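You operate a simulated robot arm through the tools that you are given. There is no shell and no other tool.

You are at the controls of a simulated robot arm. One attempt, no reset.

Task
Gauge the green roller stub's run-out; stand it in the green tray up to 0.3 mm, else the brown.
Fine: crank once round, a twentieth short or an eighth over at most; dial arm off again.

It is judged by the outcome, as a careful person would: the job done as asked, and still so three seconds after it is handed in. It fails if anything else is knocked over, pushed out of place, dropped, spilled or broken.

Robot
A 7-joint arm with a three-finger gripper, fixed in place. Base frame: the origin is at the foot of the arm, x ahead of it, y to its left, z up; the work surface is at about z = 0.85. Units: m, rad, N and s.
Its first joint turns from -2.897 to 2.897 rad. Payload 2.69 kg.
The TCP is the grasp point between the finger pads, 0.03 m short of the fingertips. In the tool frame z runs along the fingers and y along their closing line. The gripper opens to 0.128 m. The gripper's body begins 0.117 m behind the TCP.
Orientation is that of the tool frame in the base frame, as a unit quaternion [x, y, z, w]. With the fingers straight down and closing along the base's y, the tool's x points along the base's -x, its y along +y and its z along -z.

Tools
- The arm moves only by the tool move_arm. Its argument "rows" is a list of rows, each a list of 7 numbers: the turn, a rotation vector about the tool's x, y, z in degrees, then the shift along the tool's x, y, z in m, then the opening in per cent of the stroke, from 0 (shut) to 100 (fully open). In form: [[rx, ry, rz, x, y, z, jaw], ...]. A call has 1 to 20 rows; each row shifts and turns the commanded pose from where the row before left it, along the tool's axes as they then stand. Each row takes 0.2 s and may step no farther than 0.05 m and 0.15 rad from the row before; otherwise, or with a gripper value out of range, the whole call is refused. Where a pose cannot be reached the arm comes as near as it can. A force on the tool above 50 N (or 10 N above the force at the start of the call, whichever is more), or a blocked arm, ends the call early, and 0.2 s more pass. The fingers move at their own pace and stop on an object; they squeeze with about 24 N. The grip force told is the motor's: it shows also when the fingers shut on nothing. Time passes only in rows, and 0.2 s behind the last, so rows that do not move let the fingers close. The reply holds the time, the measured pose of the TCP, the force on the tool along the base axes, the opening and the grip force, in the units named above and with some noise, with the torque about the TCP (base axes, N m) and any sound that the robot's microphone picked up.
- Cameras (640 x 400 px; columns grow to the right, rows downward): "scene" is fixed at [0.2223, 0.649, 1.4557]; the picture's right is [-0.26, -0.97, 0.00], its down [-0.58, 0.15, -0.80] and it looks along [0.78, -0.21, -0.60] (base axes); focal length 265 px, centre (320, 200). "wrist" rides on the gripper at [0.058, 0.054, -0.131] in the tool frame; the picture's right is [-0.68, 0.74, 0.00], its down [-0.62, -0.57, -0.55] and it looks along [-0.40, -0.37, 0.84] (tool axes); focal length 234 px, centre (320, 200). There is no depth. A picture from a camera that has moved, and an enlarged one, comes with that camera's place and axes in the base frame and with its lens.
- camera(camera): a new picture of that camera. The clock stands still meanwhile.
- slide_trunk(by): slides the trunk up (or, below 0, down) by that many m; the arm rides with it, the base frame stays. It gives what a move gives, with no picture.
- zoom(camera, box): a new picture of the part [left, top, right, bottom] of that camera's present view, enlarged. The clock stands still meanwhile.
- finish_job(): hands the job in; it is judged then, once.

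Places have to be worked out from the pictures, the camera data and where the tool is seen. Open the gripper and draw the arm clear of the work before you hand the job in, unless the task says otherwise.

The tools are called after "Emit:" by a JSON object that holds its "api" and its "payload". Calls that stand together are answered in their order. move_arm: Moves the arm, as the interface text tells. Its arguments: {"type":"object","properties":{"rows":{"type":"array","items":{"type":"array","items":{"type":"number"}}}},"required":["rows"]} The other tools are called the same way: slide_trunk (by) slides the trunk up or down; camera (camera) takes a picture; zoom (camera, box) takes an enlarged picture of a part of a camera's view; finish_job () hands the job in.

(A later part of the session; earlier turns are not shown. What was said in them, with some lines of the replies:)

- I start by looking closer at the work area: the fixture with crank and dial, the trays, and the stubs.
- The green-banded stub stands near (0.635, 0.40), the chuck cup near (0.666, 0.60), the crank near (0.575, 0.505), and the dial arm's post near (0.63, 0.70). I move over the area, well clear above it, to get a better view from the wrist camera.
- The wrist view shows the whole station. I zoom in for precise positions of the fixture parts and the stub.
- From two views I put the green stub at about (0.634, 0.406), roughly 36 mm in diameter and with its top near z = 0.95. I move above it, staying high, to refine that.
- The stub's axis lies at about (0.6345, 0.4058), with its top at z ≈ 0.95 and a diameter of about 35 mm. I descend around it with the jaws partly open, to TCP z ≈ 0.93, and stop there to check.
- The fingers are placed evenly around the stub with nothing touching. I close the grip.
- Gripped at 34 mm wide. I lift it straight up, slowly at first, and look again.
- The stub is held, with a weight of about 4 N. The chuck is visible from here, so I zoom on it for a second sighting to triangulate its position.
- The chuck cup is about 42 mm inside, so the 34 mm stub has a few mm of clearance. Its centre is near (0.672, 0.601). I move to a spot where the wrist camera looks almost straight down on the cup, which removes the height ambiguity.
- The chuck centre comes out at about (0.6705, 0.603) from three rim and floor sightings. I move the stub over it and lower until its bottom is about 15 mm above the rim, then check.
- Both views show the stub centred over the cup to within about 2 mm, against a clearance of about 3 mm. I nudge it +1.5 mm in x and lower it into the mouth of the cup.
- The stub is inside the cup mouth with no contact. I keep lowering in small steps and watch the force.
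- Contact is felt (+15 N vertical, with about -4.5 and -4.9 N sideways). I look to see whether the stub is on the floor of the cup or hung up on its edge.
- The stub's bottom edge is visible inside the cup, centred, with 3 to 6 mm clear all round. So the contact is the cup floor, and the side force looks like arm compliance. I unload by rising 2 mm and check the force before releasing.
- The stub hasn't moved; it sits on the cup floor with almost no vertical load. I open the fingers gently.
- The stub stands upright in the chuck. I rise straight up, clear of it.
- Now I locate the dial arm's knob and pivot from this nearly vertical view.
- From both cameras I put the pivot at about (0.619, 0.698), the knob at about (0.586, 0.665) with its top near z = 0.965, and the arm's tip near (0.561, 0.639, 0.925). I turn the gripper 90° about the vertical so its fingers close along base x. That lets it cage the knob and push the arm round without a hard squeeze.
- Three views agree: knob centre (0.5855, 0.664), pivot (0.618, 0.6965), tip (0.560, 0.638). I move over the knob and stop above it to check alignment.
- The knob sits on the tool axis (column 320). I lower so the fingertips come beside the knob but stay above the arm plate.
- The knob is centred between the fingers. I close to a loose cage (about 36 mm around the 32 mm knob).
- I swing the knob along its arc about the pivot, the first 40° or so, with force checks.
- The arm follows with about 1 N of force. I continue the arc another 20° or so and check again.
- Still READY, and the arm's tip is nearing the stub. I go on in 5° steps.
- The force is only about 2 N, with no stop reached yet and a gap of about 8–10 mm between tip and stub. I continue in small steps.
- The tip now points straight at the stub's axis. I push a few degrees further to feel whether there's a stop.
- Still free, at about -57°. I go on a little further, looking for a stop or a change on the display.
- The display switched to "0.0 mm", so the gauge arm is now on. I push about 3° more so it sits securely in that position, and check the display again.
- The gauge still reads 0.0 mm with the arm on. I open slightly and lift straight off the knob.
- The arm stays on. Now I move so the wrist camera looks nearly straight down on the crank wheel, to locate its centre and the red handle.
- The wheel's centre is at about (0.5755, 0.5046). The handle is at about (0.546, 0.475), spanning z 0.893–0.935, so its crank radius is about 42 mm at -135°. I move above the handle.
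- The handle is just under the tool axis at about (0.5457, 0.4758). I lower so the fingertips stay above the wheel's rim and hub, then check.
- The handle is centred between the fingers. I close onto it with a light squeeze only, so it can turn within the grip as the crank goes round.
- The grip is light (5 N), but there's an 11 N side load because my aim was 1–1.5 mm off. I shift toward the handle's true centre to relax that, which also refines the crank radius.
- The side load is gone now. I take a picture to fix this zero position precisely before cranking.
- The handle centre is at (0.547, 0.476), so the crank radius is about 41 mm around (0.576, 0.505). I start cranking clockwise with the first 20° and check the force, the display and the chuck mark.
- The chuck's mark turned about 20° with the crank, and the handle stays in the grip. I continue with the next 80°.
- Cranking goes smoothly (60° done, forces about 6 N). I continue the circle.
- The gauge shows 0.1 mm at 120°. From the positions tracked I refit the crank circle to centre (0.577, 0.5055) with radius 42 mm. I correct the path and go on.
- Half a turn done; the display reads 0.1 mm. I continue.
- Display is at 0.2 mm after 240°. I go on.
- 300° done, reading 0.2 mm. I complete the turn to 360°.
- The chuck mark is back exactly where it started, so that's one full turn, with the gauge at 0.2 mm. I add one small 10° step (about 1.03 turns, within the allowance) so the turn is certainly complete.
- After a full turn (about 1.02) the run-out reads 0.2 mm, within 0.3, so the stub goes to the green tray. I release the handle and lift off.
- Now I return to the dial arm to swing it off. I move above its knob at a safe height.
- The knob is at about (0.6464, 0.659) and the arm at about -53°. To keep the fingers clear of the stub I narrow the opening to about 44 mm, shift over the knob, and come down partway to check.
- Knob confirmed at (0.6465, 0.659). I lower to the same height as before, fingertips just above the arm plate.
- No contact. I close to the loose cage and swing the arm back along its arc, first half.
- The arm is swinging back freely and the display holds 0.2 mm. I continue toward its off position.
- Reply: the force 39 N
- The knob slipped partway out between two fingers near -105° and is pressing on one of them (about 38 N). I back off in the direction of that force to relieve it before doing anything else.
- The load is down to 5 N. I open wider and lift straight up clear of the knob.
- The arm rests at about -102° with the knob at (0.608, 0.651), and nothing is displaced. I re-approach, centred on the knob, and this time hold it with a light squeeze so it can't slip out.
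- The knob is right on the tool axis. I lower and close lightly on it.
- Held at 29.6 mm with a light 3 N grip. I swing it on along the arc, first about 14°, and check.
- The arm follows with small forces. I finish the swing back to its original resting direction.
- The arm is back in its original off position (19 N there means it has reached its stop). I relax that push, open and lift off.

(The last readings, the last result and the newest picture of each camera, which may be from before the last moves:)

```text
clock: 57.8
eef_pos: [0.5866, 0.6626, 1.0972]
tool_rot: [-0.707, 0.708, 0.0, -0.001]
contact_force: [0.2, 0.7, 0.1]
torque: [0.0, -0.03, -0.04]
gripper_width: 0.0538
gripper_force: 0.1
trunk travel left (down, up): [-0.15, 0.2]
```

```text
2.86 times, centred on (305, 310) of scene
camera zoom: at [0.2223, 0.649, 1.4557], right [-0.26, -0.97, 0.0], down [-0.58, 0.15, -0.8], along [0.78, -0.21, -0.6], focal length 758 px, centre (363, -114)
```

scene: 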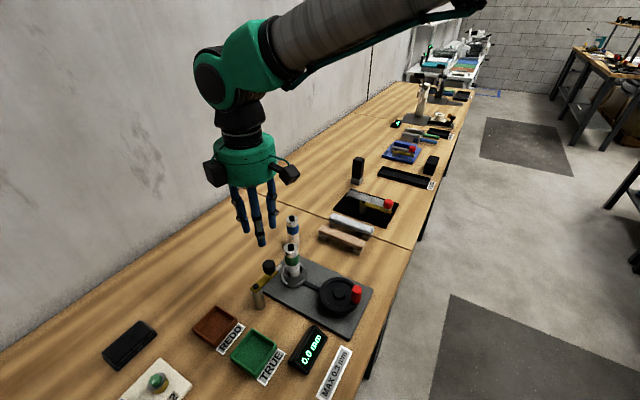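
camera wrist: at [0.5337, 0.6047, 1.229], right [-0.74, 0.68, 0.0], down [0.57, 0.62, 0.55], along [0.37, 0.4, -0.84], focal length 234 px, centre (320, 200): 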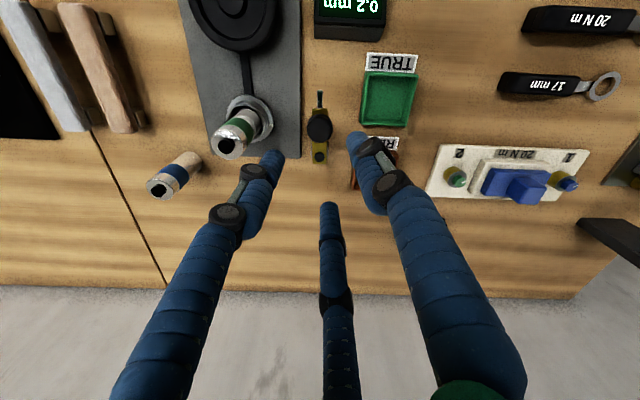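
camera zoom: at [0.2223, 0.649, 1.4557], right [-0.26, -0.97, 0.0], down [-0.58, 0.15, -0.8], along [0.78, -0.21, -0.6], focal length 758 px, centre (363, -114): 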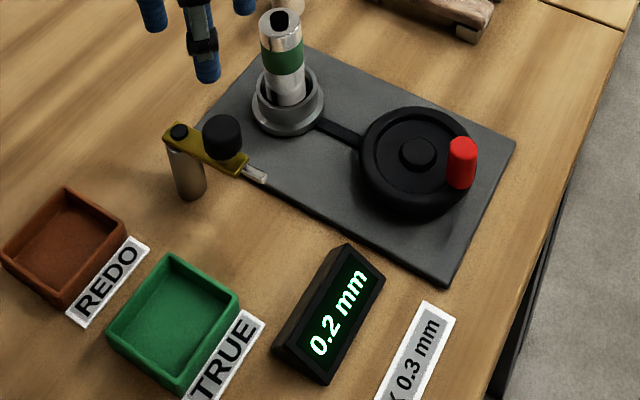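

The arm is back off and the display holds 0.2 mm. Next I locate the green tray and re-measure the stub in the chuck.

Emit:
{"api": "zoom", "payload": {"camera": "wrist", "box": [340, 40, 440, 140]}}

Emit:
{"api": "zoom", "payload": {"camera": "wrist", "box": [190, 80, 300, 170]}}

Emit:
{"api": "zoom", "payload": {"camera": "scene", "box": [220, 310, 310, 390]}}

```text
4.00 times, centred on (390, 90) of wrist
camera zoom: at [0.5337, 0.6047, 1.229], right [-0.74, 0.68, 0.0], down [0.57, 0.62, 0.55], along [0.37, 0.4, -0.84], focal length 937 px, centre (40, 640)
```

zoom: 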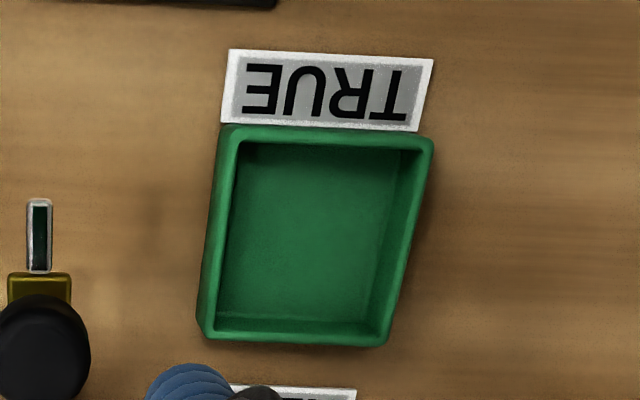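

```text
4.44 times, centred on (245, 125) of wrist
camera zoom: at [0.5337, 0.6047, 1.229], right [-0.74, 0.68, 0.0], down [0.57, 0.62, 0.55], along [0.37, 0.4, -0.84], focal length 1041 px, centre (653, 533)
```

zoom: 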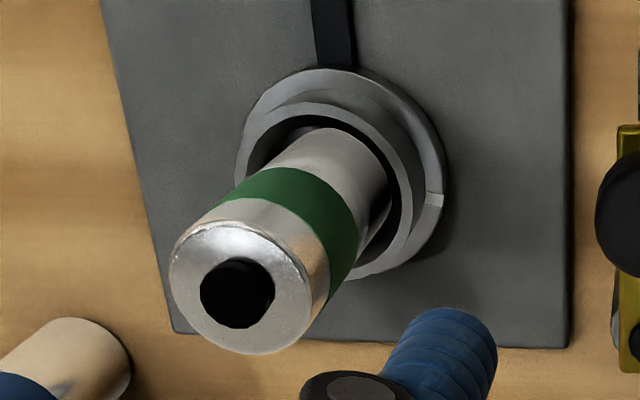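

```text
5.00 times, centred on (265, 350) of scene
camera zoom: at [0.2223, 0.649, 1.4557], right [-0.26, -0.97, 0.0], down [-0.58, 0.15, -0.8], along [0.78, -0.21, -0.6], focal length 1326 px, centre (595, -550)
```

zoom: 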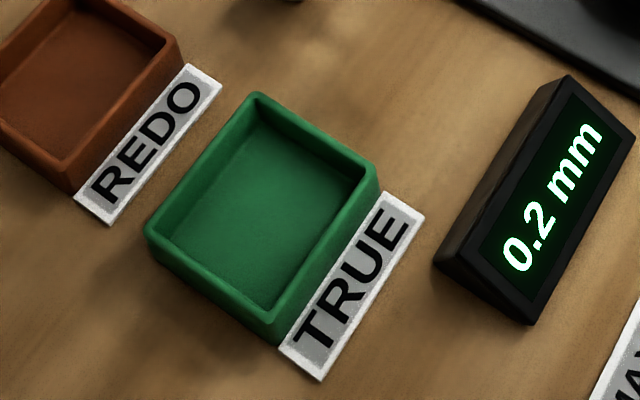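

The tray's centre is at about (0.5035, 0.717), with roughly 58 mm inside. I go over the stub in the chuck and check alignment before descending.

Emit:
{"api": "move_arm", "payload": {"rows": [[0, 0, 0, 0.0202, -0.0274, 0, 50], [0, 0, 0, 0.0202, -0.0274, 0, 50], [0, 0, 0, 0.0203, -0.0275, 0, 50], [0, 0, 0, 0, 0, 0, 50]]}}

Emit:
{"api": "zoom", "payload": {"camera": "wrist", "box": [260, 80, 380, 180]}}

Emit:
{"api": "zoom", "payload": {"camera": "scene", "box": [240, 180, 350, 300]}}

```text
clock: 58.8
eef_pos: [0.6695, 0.6018, 1.0974]
tool_rot: [0.708, -0.707, 0.001, 0.0]
contact_force: [1.1, 0.3, 0.3]
torque: [0.04, 0.02, 0.01]
gripper_width: 0.0642
gripper_force: 0.0
trunk travel left (down, up): [-0.15, 0.2]
```

```text
4.00 times, centred on (320, 130) of wrist
camera zoom: at [0.6165, 0.5441, 1.2287], right [-0.74, 0.68, 0.0], down [0.57, 0.62, 0.55], along [0.37, 0.4, -0.84], focal length 937 px, centre (320, 480)
```

zoom: 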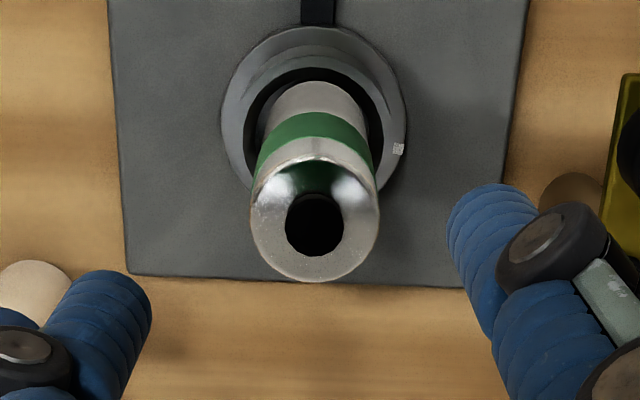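

```text
3.33 times, centred on (295, 240) of scene
camera zoom: at [0.2223, 0.649, 1.4557], right [-0.26, -0.97, 0.0], down [-0.58, 0.15, -0.8], along [0.78, -0.21, -0.6], focal length 884 px, centre (403, 67)
```

zoom: 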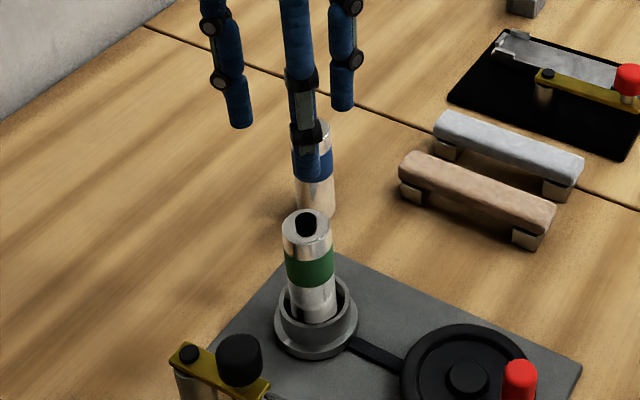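

The stub is at (0.671, 0.601), within 1 mm of the tool axis. I descend around it to the same grip height as before.

Emit:
{"api": "move_arm", "payload": {"rows": [[0, 0, 0, 0.0009, -0.0005, 0.04, 50], [0, 0, 0, 0, 0, 0.04, 50], [0, 0, 0, 0, 0, 0.035, 50], [0, 0, 0, 0, 0, 0.0245, 50], [0, 0, 0, 0, 0, 0, 50]]}}

Emit:
{"api": "zoom", "payload": {"camera": "wrist", "box": [220, 80, 420, 240]}}

Emit:
{"api": "zoom", "payload": {"camera": "scene", "box": [240, 220, 350, 320]}}

```text
clock: 60.0
eef_pos: [0.6688, 0.6007, 0.9574]
tool_rot: [-0.707, 0.707, 0.0, 0.0]
contact_force: [-0.3, 0.0, -0.2]
torque: [-0.03, 0.03, 0.03]
gripper_width: 0.064
gripper_force: 0.2
trunk travel left (down, up): [-0.15, 0.2]
```

```text
2.50 times, centred on (320, 160) of wrist
camera zoom: at [0.6169, 0.5429, 1.0897], right [-0.74, 0.68, 0.0], down [0.57, 0.62, 0.55], along [0.37, 0.4, -0.84], focal length 585 px, centre (320, 300)
```

zoom: 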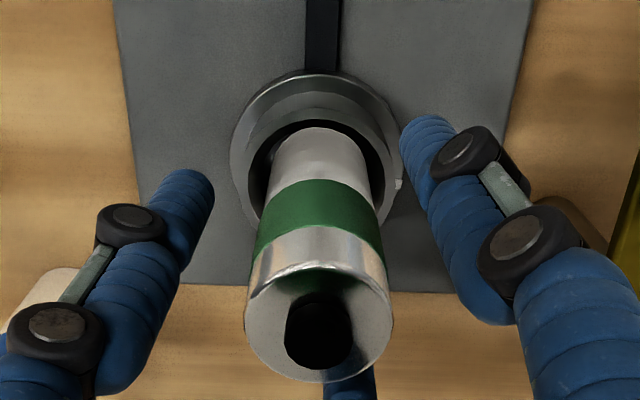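

```text
4.00 times, centred on (295, 270) of scene
camera zoom: at [0.2223, 0.649, 1.4557], right [-0.26, -0.97, 0.0], down [-0.58, 0.15, -0.8], along [0.78, -0.21, -0.6], focal length 1061 px, centre (420, -80)
```

zoom: 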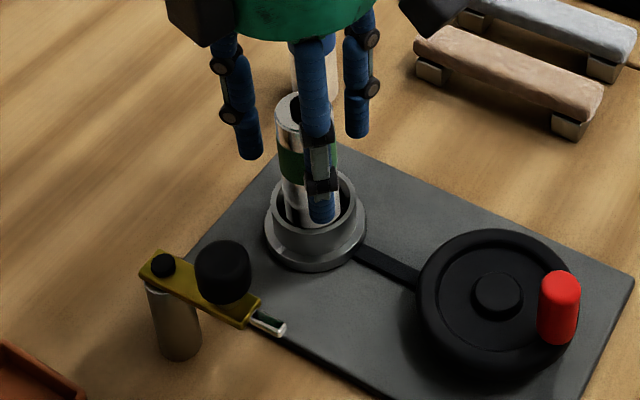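

The fingers surround the stub evenly. I close the grip firmly and lift slowly.

Emit:
{"api": "move_arm", "payload": {"rows": [[0, 0, 0, 0, 0, 0, 34], [0, 0, 0, 0, 0, 0, 20], [0, 0, 0, 0, 0, 0, 0], [0, 0, 0, 0, 0, 0, 0]]}}

Emit:
{"api": "zoom", "payload": {"camera": "wrist", "box": [220, 80, 420, 240]}}

```text
clock: 61.0
eef_pos: [0.6709, 0.6026, 0.96]
tool_rot: [0.707, -0.707, 0.0, -0.001]
contact_force: [15.2, 12.7, 0.2]
torque: [0.51, -0.63, -0.03]
gripper_width: 0.0348
gripper_force: 23.8
trunk travel left (down, up): [-0.15, 0.2]
```

```text
2.50 times, centred on (320, 160) of wrist
camera zoom: at [0.6178, 0.5436, 1.0901], right [-0.74, 0.68, 0.0], down [0.56, 0.62, 0.55], along [0.37, 0.41, -0.84], focal length 585 px, centre (320, 300)
```

zoom: 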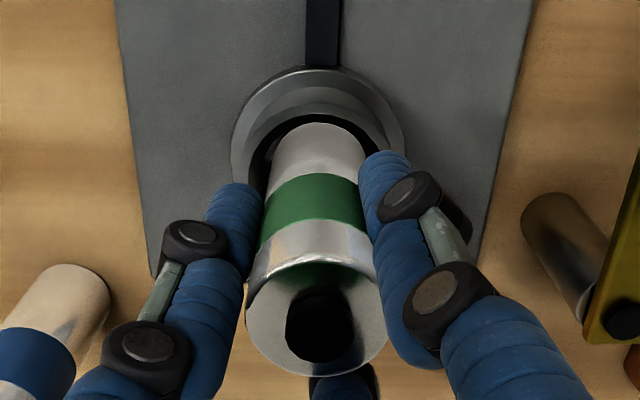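

The stub is gripped (34.8 mm), with a side load of about 20 N because my aim was 2 mm off. I shift the commanded position with that force to relax it before lifting.

Emit:
{"api": "move_arm", "payload": {"rows": [[0, 0, 0, -0.0008, -0.001, 0, 0], [0, 0, 0, -0.0008, -0.001, 0, 0]]}}

```text
clock: 61.6
eef_pos: [0.6719, 0.6014, 0.9581]
tool_rot: [0.708, -0.707, 0.001, 0.0]
contact_force: [3.9, 0.5, 11.4]
torque: [-0.07, -0.21, -0.04]
gripper_width: 0.0343
gripper_force: 24.3
trunk travel left (down, up): [-0.15, 0.2]
```

The side load is gone. I lift straight up slowly, high enough to pass well over the dial arm's knob.

Emit:
{"api": "move_arm", "payload": {"rows": [[0, 0, 0, 0, 0, -0.004, 0], [0, 0, 0, 0, 0, -0.008, 0], [0, 0, 0, 0, 0, -0.018, 0], [0, 0, 0, 0, 0, -0.03, 0], [0, 0, 0, 0, 0, -0.04, 0], [0, 0, 0, 0, 0, -0.04, 0]]}}

Emit:
{"api": "camera", "payload": {"camera": "wrist"}}

Emit:
{"api": "camera", "payload": {"camera": "scene"}}

```text
clock: 63.0
eef_pos: [0.6708, 0.6011, 1.0985]
tool_rot: [-0.707, 0.707, 0.001, 0.0]
contact_force: [0.8, 0.1, -4.2]
torque: [0.03, -0.01, 0.0]
gripper_width: 0.0344
gripper_force: 24.7
trunk travel left (down, up): [-0.15, 0.2]
```

```text
taken
camera wrist: at [0.6185, 0.5436, 1.2291], right [-0.74, 0.68, 0.0], down [0.57, 0.62, 0.55], along [0.37, 0.4, -0.84], focal length 234 px, centre (320, 200)
```

wrist: 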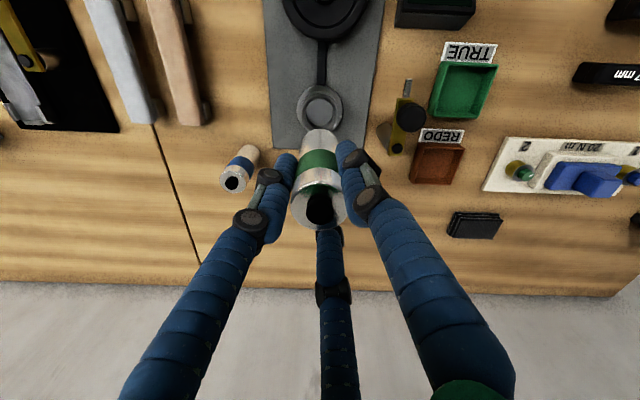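

```text
taken
```

scene: 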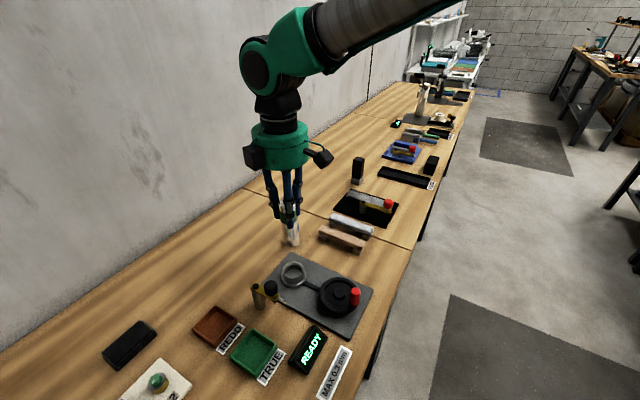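

The stub is out of the chuck, hanging straight. I carry it at this height to above the green tray.

Emit:
{"api": "move_arm", "payload": {"rows": [[0, 0, 0, -0.0192, 0.0282, 0, 0], [0, 0, 0, -0.0192, 0.0282, 0, 0], [0, 0, 0, -0.0192, 0.0282, 0, 0], [0, 0, 0, -0.0192, 0.0282, 0, 0], [0, 0, 0, -0.0193, 0.0281, 0, 0], [0, 0, 0, -0.0193, 0.0281, 0, 0], [0, 0, 0, 0, 0, 0, 0]]}}

Emit:
{"api": "camera", "payload": {"camera": "wrist"}}

Emit:
{"api": "zoom", "payload": {"camera": "scene", "box": [190, 240, 340, 400]}}

```text
clock: 64.6
eef_pos: [0.501, 0.7183, 1.0985]
tool_rot: [0.707, -0.707, 0.0, 0.0]
contact_force: [-0.4, 0.0, -3.5]
torque: [-0.03, -0.05, 0.04]
gripper_width: 0.0344
gripper_force: 23.7
trunk travel left (down, up): [-0.15, 0.2]
```

```text
taken
camera wrist: at [0.448, 0.6606, 1.2297], right [-0.74, 0.68, 0.0], down [0.57, 0.62, 0.55], along [0.37, 0.4, -0.84], focal length 234 px, centre (320, 200)
```

wrist: 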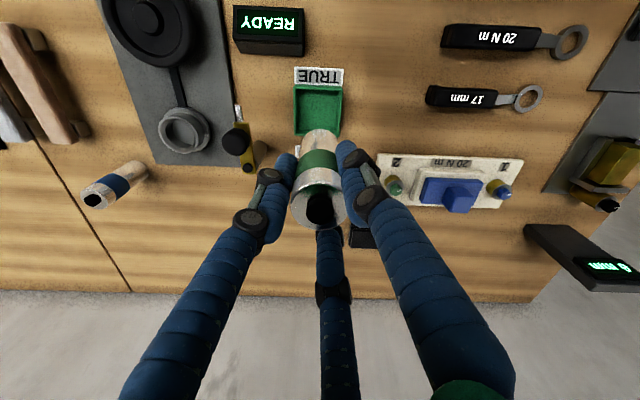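

```text
2.50 times, centred on (265, 320) of scene
camera zoom: at [0.2223, 0.649, 1.4557], right [-0.26, -0.97, 0.0], down [-0.58, 0.15, -0.8], along [0.78, -0.21, -0.6], focal length 663 px, centre (458, -100)
```

zoom: 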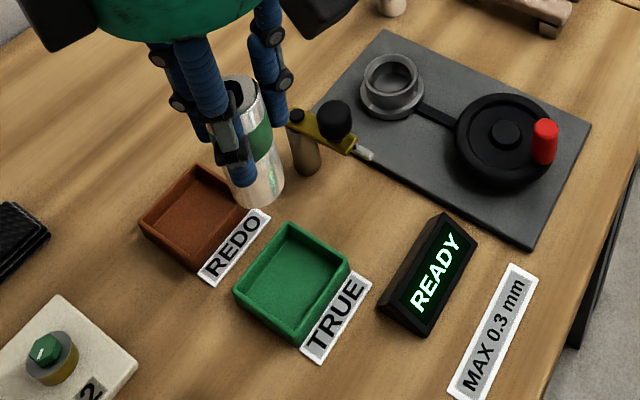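

Emit:
{"api": "zoom", "payload": {"camera": "wrist", "box": [272, 60, 368, 150]}}

```text
4.44 times, centred on (320, 105) of wrist
camera zoom: at [0.448, 0.6606, 1.2297], right [-0.74, 0.68, 0.0], down [0.57, 0.62, 0.55], along [0.37, 0.4, -0.84], focal length 1041 px, centre (320, 622)
```

zoom: 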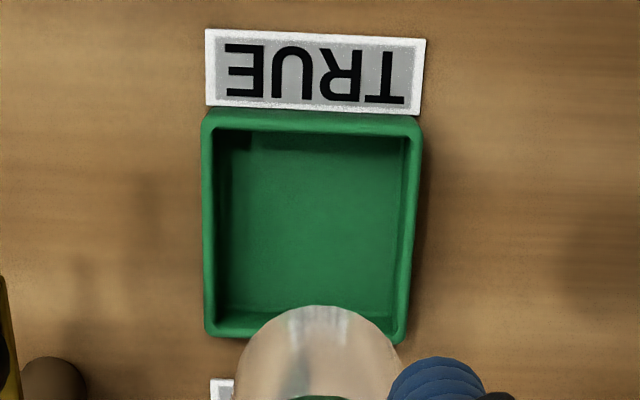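

The tray's true centre (its diagonals) is at about (0.505, 0.716). I shift 3 mm onto it and lower until the stub's bottom is just above the tray's rim, then check.

Emit:
{"api": "move_arm", "payload": {"rows": [[0, 0, 0, 0.0026, -0.003, 0.03, 0], [0, 0, 0, 0, 0, 0.04, 0], [0, 0, 0, 0, 0, 0.04, 0], [0, 0, 0, 0, 0, 0.024, 0], [0, 0, 0, 0, 0, 0, 0]]}}

Emit:
{"api": "camera", "payload": {"camera": "wrist"}}

Emit:
{"api": "zoom", "payload": {"camera": "wrist", "box": [260, 70, 380, 170]}}

Emit:
{"api": "zoom", "payload": {"camera": "scene", "box": [210, 280, 310, 390]}}

```text
clock: 65.8
eef_pos: [0.506, 0.7161, 0.9612]
tool_rot: [-0.707, 0.707, 0.001, 0.0]
contact_force: [0.3, -0.4, -3.1]
torque: [-0.08, 0.03, 0.02]
gripper_width: 0.0344
gripper_force: 24.1
trunk travel left (down, up): [-0.15, 0.2]
```

```text
taken
camera wrist: at [0.4529, 0.6588, 1.0947], right [-0.74, 0.68, 0.0], down [0.57, 0.62, 0.55], along [0.37, 0.4, -0.84], focal length 234 px, centre (320, 200)
```

wrist: 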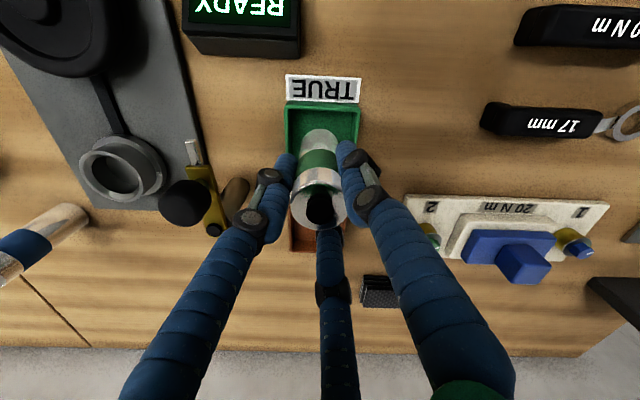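

```text
4.00 times, centred on (320, 120) of wrist
camera zoom: at [0.4529, 0.6588, 1.0947], right [-0.74, 0.68, 0.0], down [0.57, 0.62, 0.55], along [0.37, 0.4, -0.84], focal length 937 px, centre (320, 520)
```

zoom: 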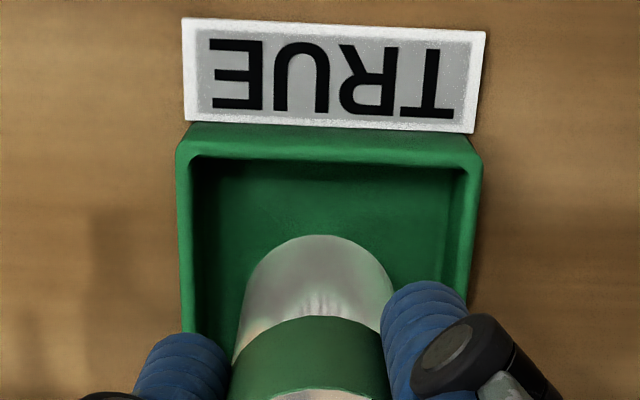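

```text
3.64 times, centred on (260, 335) of scene
camera zoom: at [0.2223, 0.649, 1.4557], right [-0.26, -0.97, 0.0], down [-0.58, 0.15, -0.8], along [0.78, -0.21, -0.6], focal length 964 px, centre (538, -291)
```

zoom: 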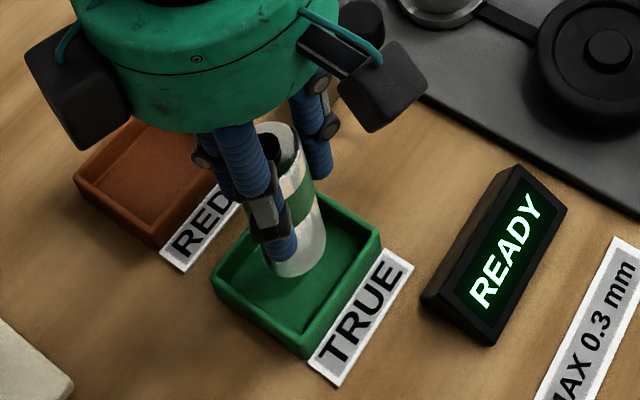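

Emit:
{"api": "zoom", "payload": {"camera": "scene", "box": [262, 325, 322, 385]}}

Emit:
{"api": "zoom", "payload": {"camera": "wrist", "box": [270, 90, 380, 190]}}

```text
6.67 times, centred on (292, 355) of scene
camera zoom: at [0.2223, 0.649, 1.4557], right [-0.26, -0.97, 0.0], down [-0.58, 0.15, -0.8], along [0.78, -0.21, -0.6], focal length 1768 px, centre (507, -833)
```

zoom: 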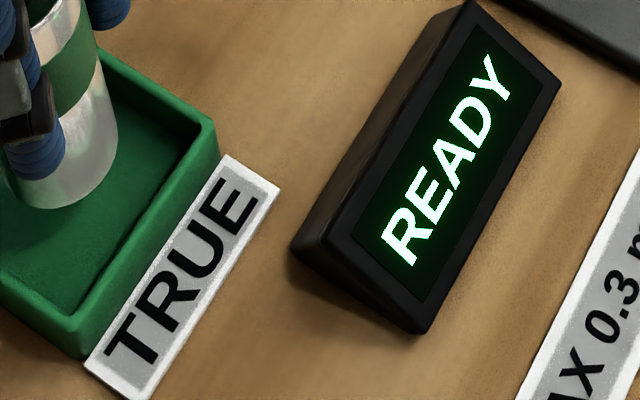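

```text
4.00 times, centred on (325, 140) of wrist
camera zoom: at [0.4529, 0.6588, 1.0947], right [-0.74, 0.68, 0.0], down [0.57, 0.62, 0.55], along [0.37, 0.4, -0.84], focal length 937 px, centre (300, 440)
```

zoom: 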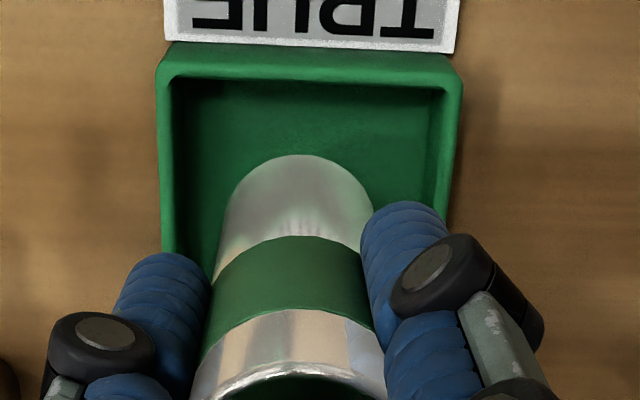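

Emit:
{"api": "zoom", "payload": {"camera": "scene", "box": [220, 310, 300, 390]}}

```text
5.00 times, centred on (260, 350) of scene
camera zoom: at [0.2223, 0.649, 1.4557], right [-0.26, -0.97, 0.0], down [-0.58, 0.15, -0.8], along [0.78, -0.21, -0.6], focal length 1326 px, centre (620, -550)
```

zoom: 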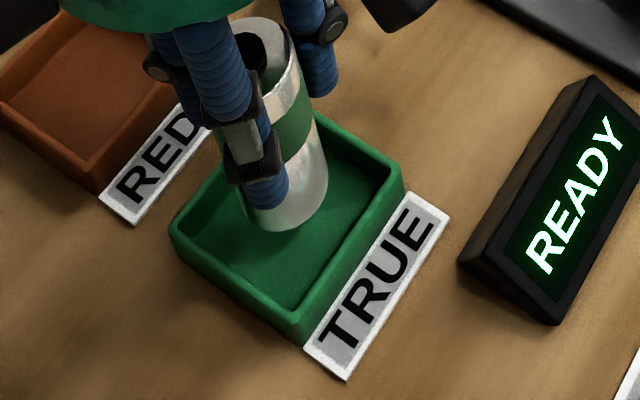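

Careful measurement in both views shows the stub centred over the tray to within about 2 mm. I lower it toward the floor of the tray in small steps.

Emit:
{"api": "move_arm", "payload": {"rows": [[0, 0, 0, -0.0007, 0.0007, 0.008, 0], [0, 0, 0, 0, 0, 0.007, 0], [0, 0, 0, 0, 0, 0.005, 0], [0, 0, 0, 0, 0, 0.003, 0]]}}

```text
clock: 66.8
eef_pos: [0.504, 0.7162, 0.941]
tool_rot: [-0.707, 0.707, 0.001, 0.0]
contact_force: [0.7, 0.5, -3.2]
torque: [0.01, -0.01, 0.0]
gripper_width: 0.0348
gripper_force: 23.9
trunk travel left (down, up): [-0.15, 0.2]
```

No contact yet, with the bottom near z = 0.86. I continue in 2 mm steps.

Emit:
{"api": "move_arm", "payload": {"rows": [[0, 0, 0, 0, 0, 0.002, 0], [0, 0, 0, 0, 0, 0.002, 0]]}}

```text
clock: 67.4
eef_pos: [0.5052, 0.716, 0.9365]
tool_rot: [0.707, -0.707, 0.0, 0.001]
contact_force: [0.7, -0.2, -3.1]
torque: [-0.01, -0.01, -0.02]
gripper_width: 0.0344
gripper_force: 24.3
trunk travel left (down, up): [-0.15, 0.2]
```

Emit:
{"api": "move_arm", "payload": {"rows": [[0, 0, 0, 0, 0, 0.0015, 0], [0, 0, 0, 0, 0, 0.0015, 0]]}}

Emit:
{"api": "zoom", "payload": {"camera": "scene", "box": [220, 310, 300, 390]}}

```text
clock: 68.0
eef_pos: [0.5052, 0.716, 0.9346]
tool_rot: [0.707, -0.707, 0.001, 0.0]
contact_force: [-1.3, -1.7, 3.1]
torque: [-0.16, 0.15, 0.01]
gripper_width: 0.0343
gripper_force: 23.9
trunk travel left (down, up): [-0.15, 0.2]
```

```text
5.00 times, centred on (260, 350) of scene
camera zoom: at [0.2223, 0.649, 1.4557], right [-0.26, -0.97, 0.0], down [-0.58, 0.15, -0.8], along [0.78, -0.21, -0.6], focal length 1326 px, centre (620, -550)
```

zoom: 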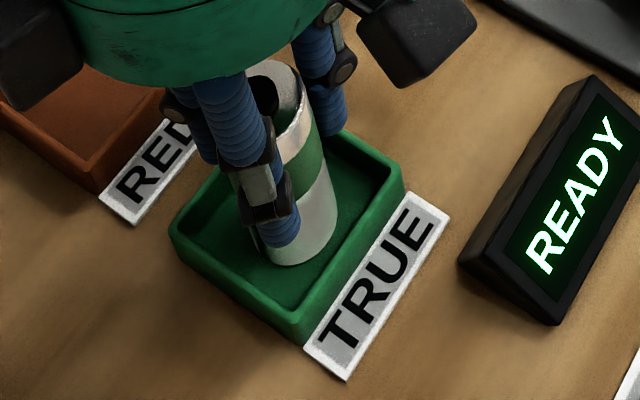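

The stub has touched the tray's floor gently (about 6 N). I open the fingers slowly.

Emit:
{"api": "move_arm", "payload": {"rows": [[0, 0, 0, 0, 0, 0, 29], [0, 0, 0, 0, 0, 0, 34], [0, 0, 0, 0, 0, 0, 42], [0, 0, 0, 0, 0, 0, 50], [0, 0, 0, 0, 0, 0, 50]]}}

Emit:
{"api": "zoom", "payload": {"camera": "wrist", "box": [220, 80, 420, 240]}}

Emit:
{"api": "zoom", "payload": {"camera": "scene", "box": [220, 300, 300, 390]}}

```text
clock: 69.2
eef_pos: [0.5048, 0.7163, 0.9331]
tool_rot: [-0.707, 0.707, -0.001, 0.0]
contact_force: [-0.1, -0.1, -0.7]
torque: [0.0, -0.01, 0.01]
gripper_width: 0.0639
gripper_force: 0.1
trunk travel left (down, up): [-0.15, 0.2]
```

```text
2.50 times, centred on (320, 160) of wrist
camera zoom: at [0.4514, 0.6584, 1.0654], right [-0.74, 0.68, 0.0], down [0.57, 0.62, 0.55], along [0.37, 0.4, -0.84], focal length 585 px, centre (320, 300)
```

zoom: 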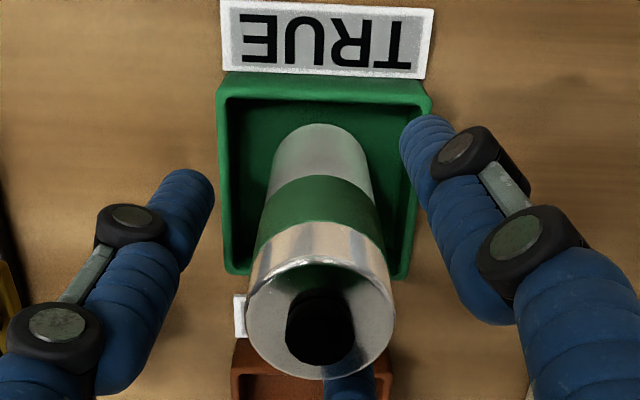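

```text
4.44 times, centred on (260, 345) of scene
camera zoom: at [0.2223, 0.649, 1.4557], right [-0.26, -0.97, 0.0], down [-0.58, 0.15, -0.8], along [0.78, -0.21, -0.6], focal length 1179 px, centre (587, -444)
```

zoom: 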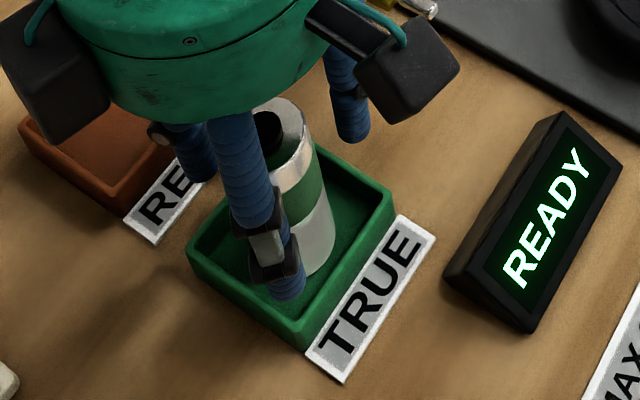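

The stub stands upright in the tray with the fingers clear of it. I lift straight up, then look everything over.

Emit:
{"api": "move_arm", "payload": {"rows": [[0, 0, 0, 0, 0, -0.01, 52], [0, 0, 0, 0, 0, -0.03, 52], [0, 0, 0, 0, 0, -0.045, 52], [0, 0, 0, 0, 0, -0.045, 52], [0, 0, 0, 0, 0, -0.045, 52], [0, 0, 0, 0.03, 0.03, -0.02, 52], [0, 0, 0, 0.03, 0.03, 0, 52], [0, 0, 0, 0.03, 0.03, 0, 52]]}}

Emit:
{"api": "camera", "payload": {"camera": "scene"}}

Emit:
{"api": "camera", "payload": {"camera": "wrist"}}

Emit:
{"api": "zoom", "payload": {"camera": "scene", "box": [190, 230, 390, 400]}}

```text
clock: 71.0
eef_pos: [0.4142, 0.6263, 1.1284]
tool_rot: [0.707, -0.707, 0.001, 0.0]
contact_force: [0.5, 0.2, -0.2]
torque: [-0.02, 0.04, -0.02]
gripper_width: 0.0666
gripper_force: 0.0
trunk travel left (down, up): [-0.15, 0.2]
```

```text
taken
```

scene: 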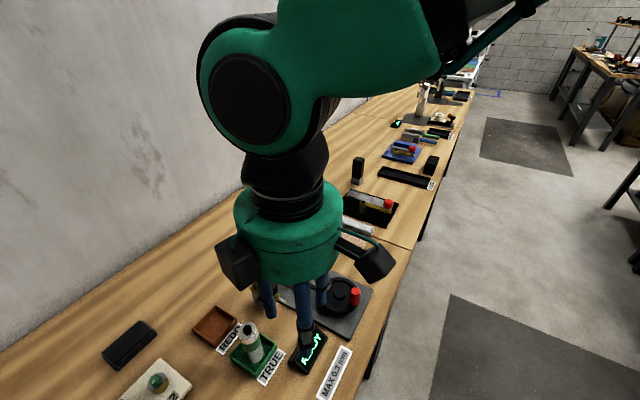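

```text
taken
camera wrist: at [0.3619, 0.5691, 1.2607], right [-0.74, 0.68, 0.0], down [0.57, 0.62, 0.55], along [0.37, 0.4, -0.84], focal length 234 px, centre (320, 200)
```

wrist: 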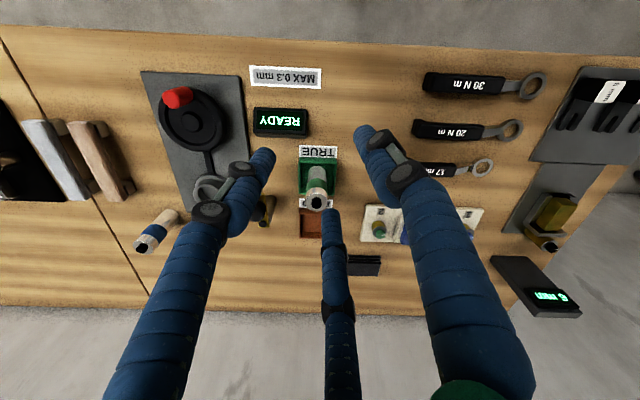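

```text
2.35 times, centred on (290, 315) of scene
camera zoom: at [0.2223, 0.649, 1.4557], right [-0.26, -0.97, 0.0], down [-0.58, 0.15, -0.8], along [0.78, -0.21, -0.6], focal length 624 px, centre (391, -71)
```

zoom: 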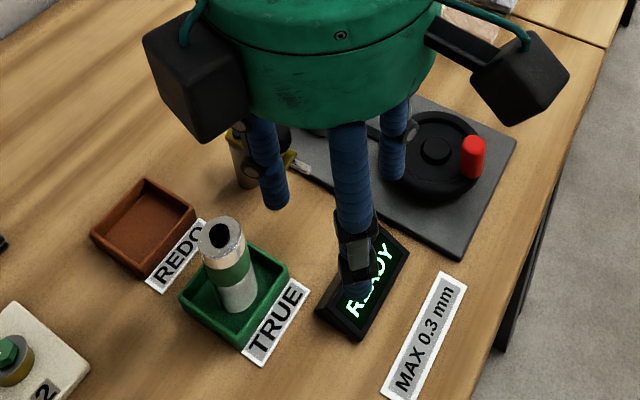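

The green stub stands upright in the green tray. I draw the arm well clear to take a last look at the whole station.

Emit:
{"api": "move_arm", "payload": {"rows": [[0, 0, 0, 0.03, -0.005, -0.025, 60], [0, 0, 0, 0.0408, -0.0106, -0.0113, 60], [0, 0, 0, 0.0408, -0.0106, -0.0113, 60], [0, 0, 0, 0.0408, -0.0106, -0.0113, 60], [0, 0, 0, 0.0408, -0.0106, -0.0113, 60], [0, 0, 0, 0.0408, -0.0106, -0.0113, 60], [0, 0, 0, 0.0408, -0.0106, -0.0113, 60], [0, 0, 0, 0.0408, -0.0106, 0, 60]]}}

Emit:
{"api": "camera", "payload": {"camera": "scene"}}

Emit:
{"api": "zoom", "payload": {"camera": "scene", "box": [190, 220, 390, 390]}}

Emit:
{"api": "zoom", "payload": {"camera": "scene", "box": [220, 300, 310, 390]}}

```text
clock: 72.8
eef_pos: [0.4938, 0.3091, 1.2233]
tool_rot: [-0.707, 0.708, 0.0, 0.001]
contact_force: [0.1, 0.5, 0.7]
torque: [0.0, 0.02, -0.01]
gripper_width: 0.077
gripper_force: 0.1
trunk travel left (down, up): [-0.15, 0.2]
```

```text
taken
```

scene: 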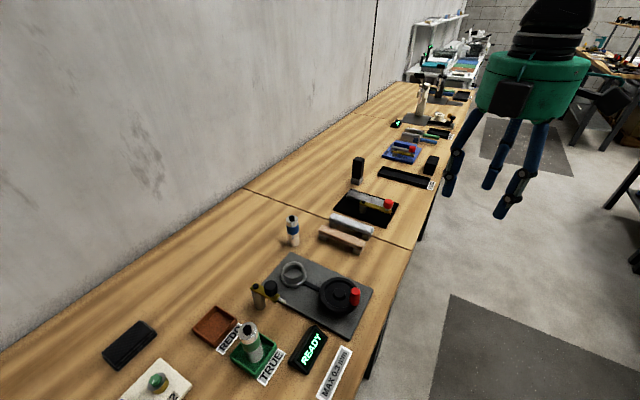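

```text
2.35 times, centred on (290, 305) of scene
camera zoom: at [0.2223, 0.649, 1.4557], right [-0.26, -0.97, 0.0], down [-0.58, 0.15, -0.8], along [0.78, -0.21, -0.6], focal length 624 px, centre (391, -47)
```

zoom: 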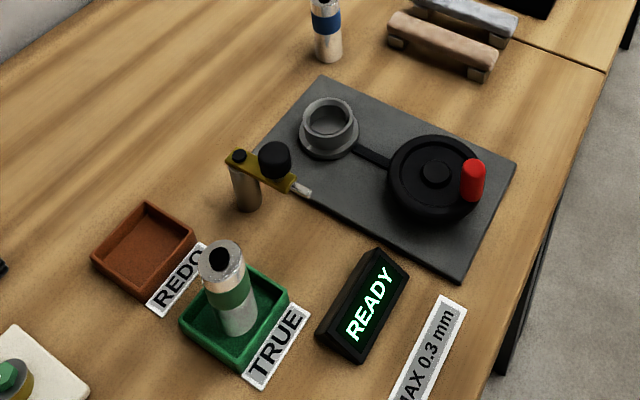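

```text
4.44 times, centred on (265, 345) of scene
camera zoom: at [0.2223, 0.649, 1.4557], right [-0.26, -0.97, 0.0], down [-0.58, 0.15, -0.8], along [0.78, -0.21, -0.6], focal length 1179 px, centre (564, -444)
```

zoom: 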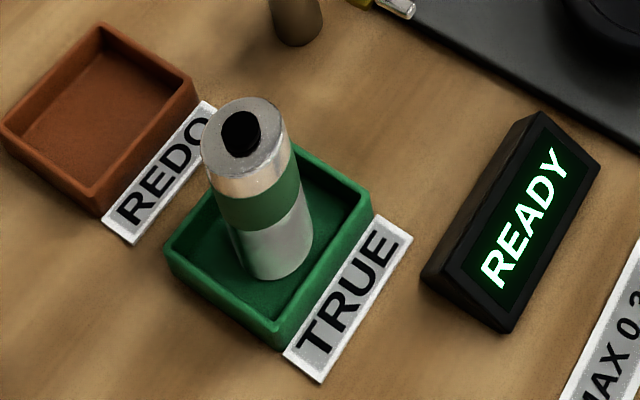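

The job is complete. The stub measured 0.2 mm over one crank turn (limit 0.3) and stands upright in the green tray. The dial arm is back off, nothing else has moved, and the gripper is open and clear. I hand it in.

Emit:
{"api": "finish_job", "payload": {}}

```text
The job is handed in.
```

The green roller stub measured 0.2 mm of run-out, under the 0.3 mm limit, so it now stands upright in the green tray.

- **Crank:** I turned it about 1.02 times, inside the allowed range. At the full turn, the chuck's mark was back exactly where it started.
- **Dial arm:** it is back in its original off position. On the way back, its knob slipped partly out of the fingers and pressed on the gripper with about 38 N. I eased off, took hold again and finished the swing.
- **Surroundings:** the last pictures show nothing else moved or knocked over. The gripper is open and clear of the work.

The display went back to READY once the stub left the chuck, so the 0.2 mm reading is no longer on it.
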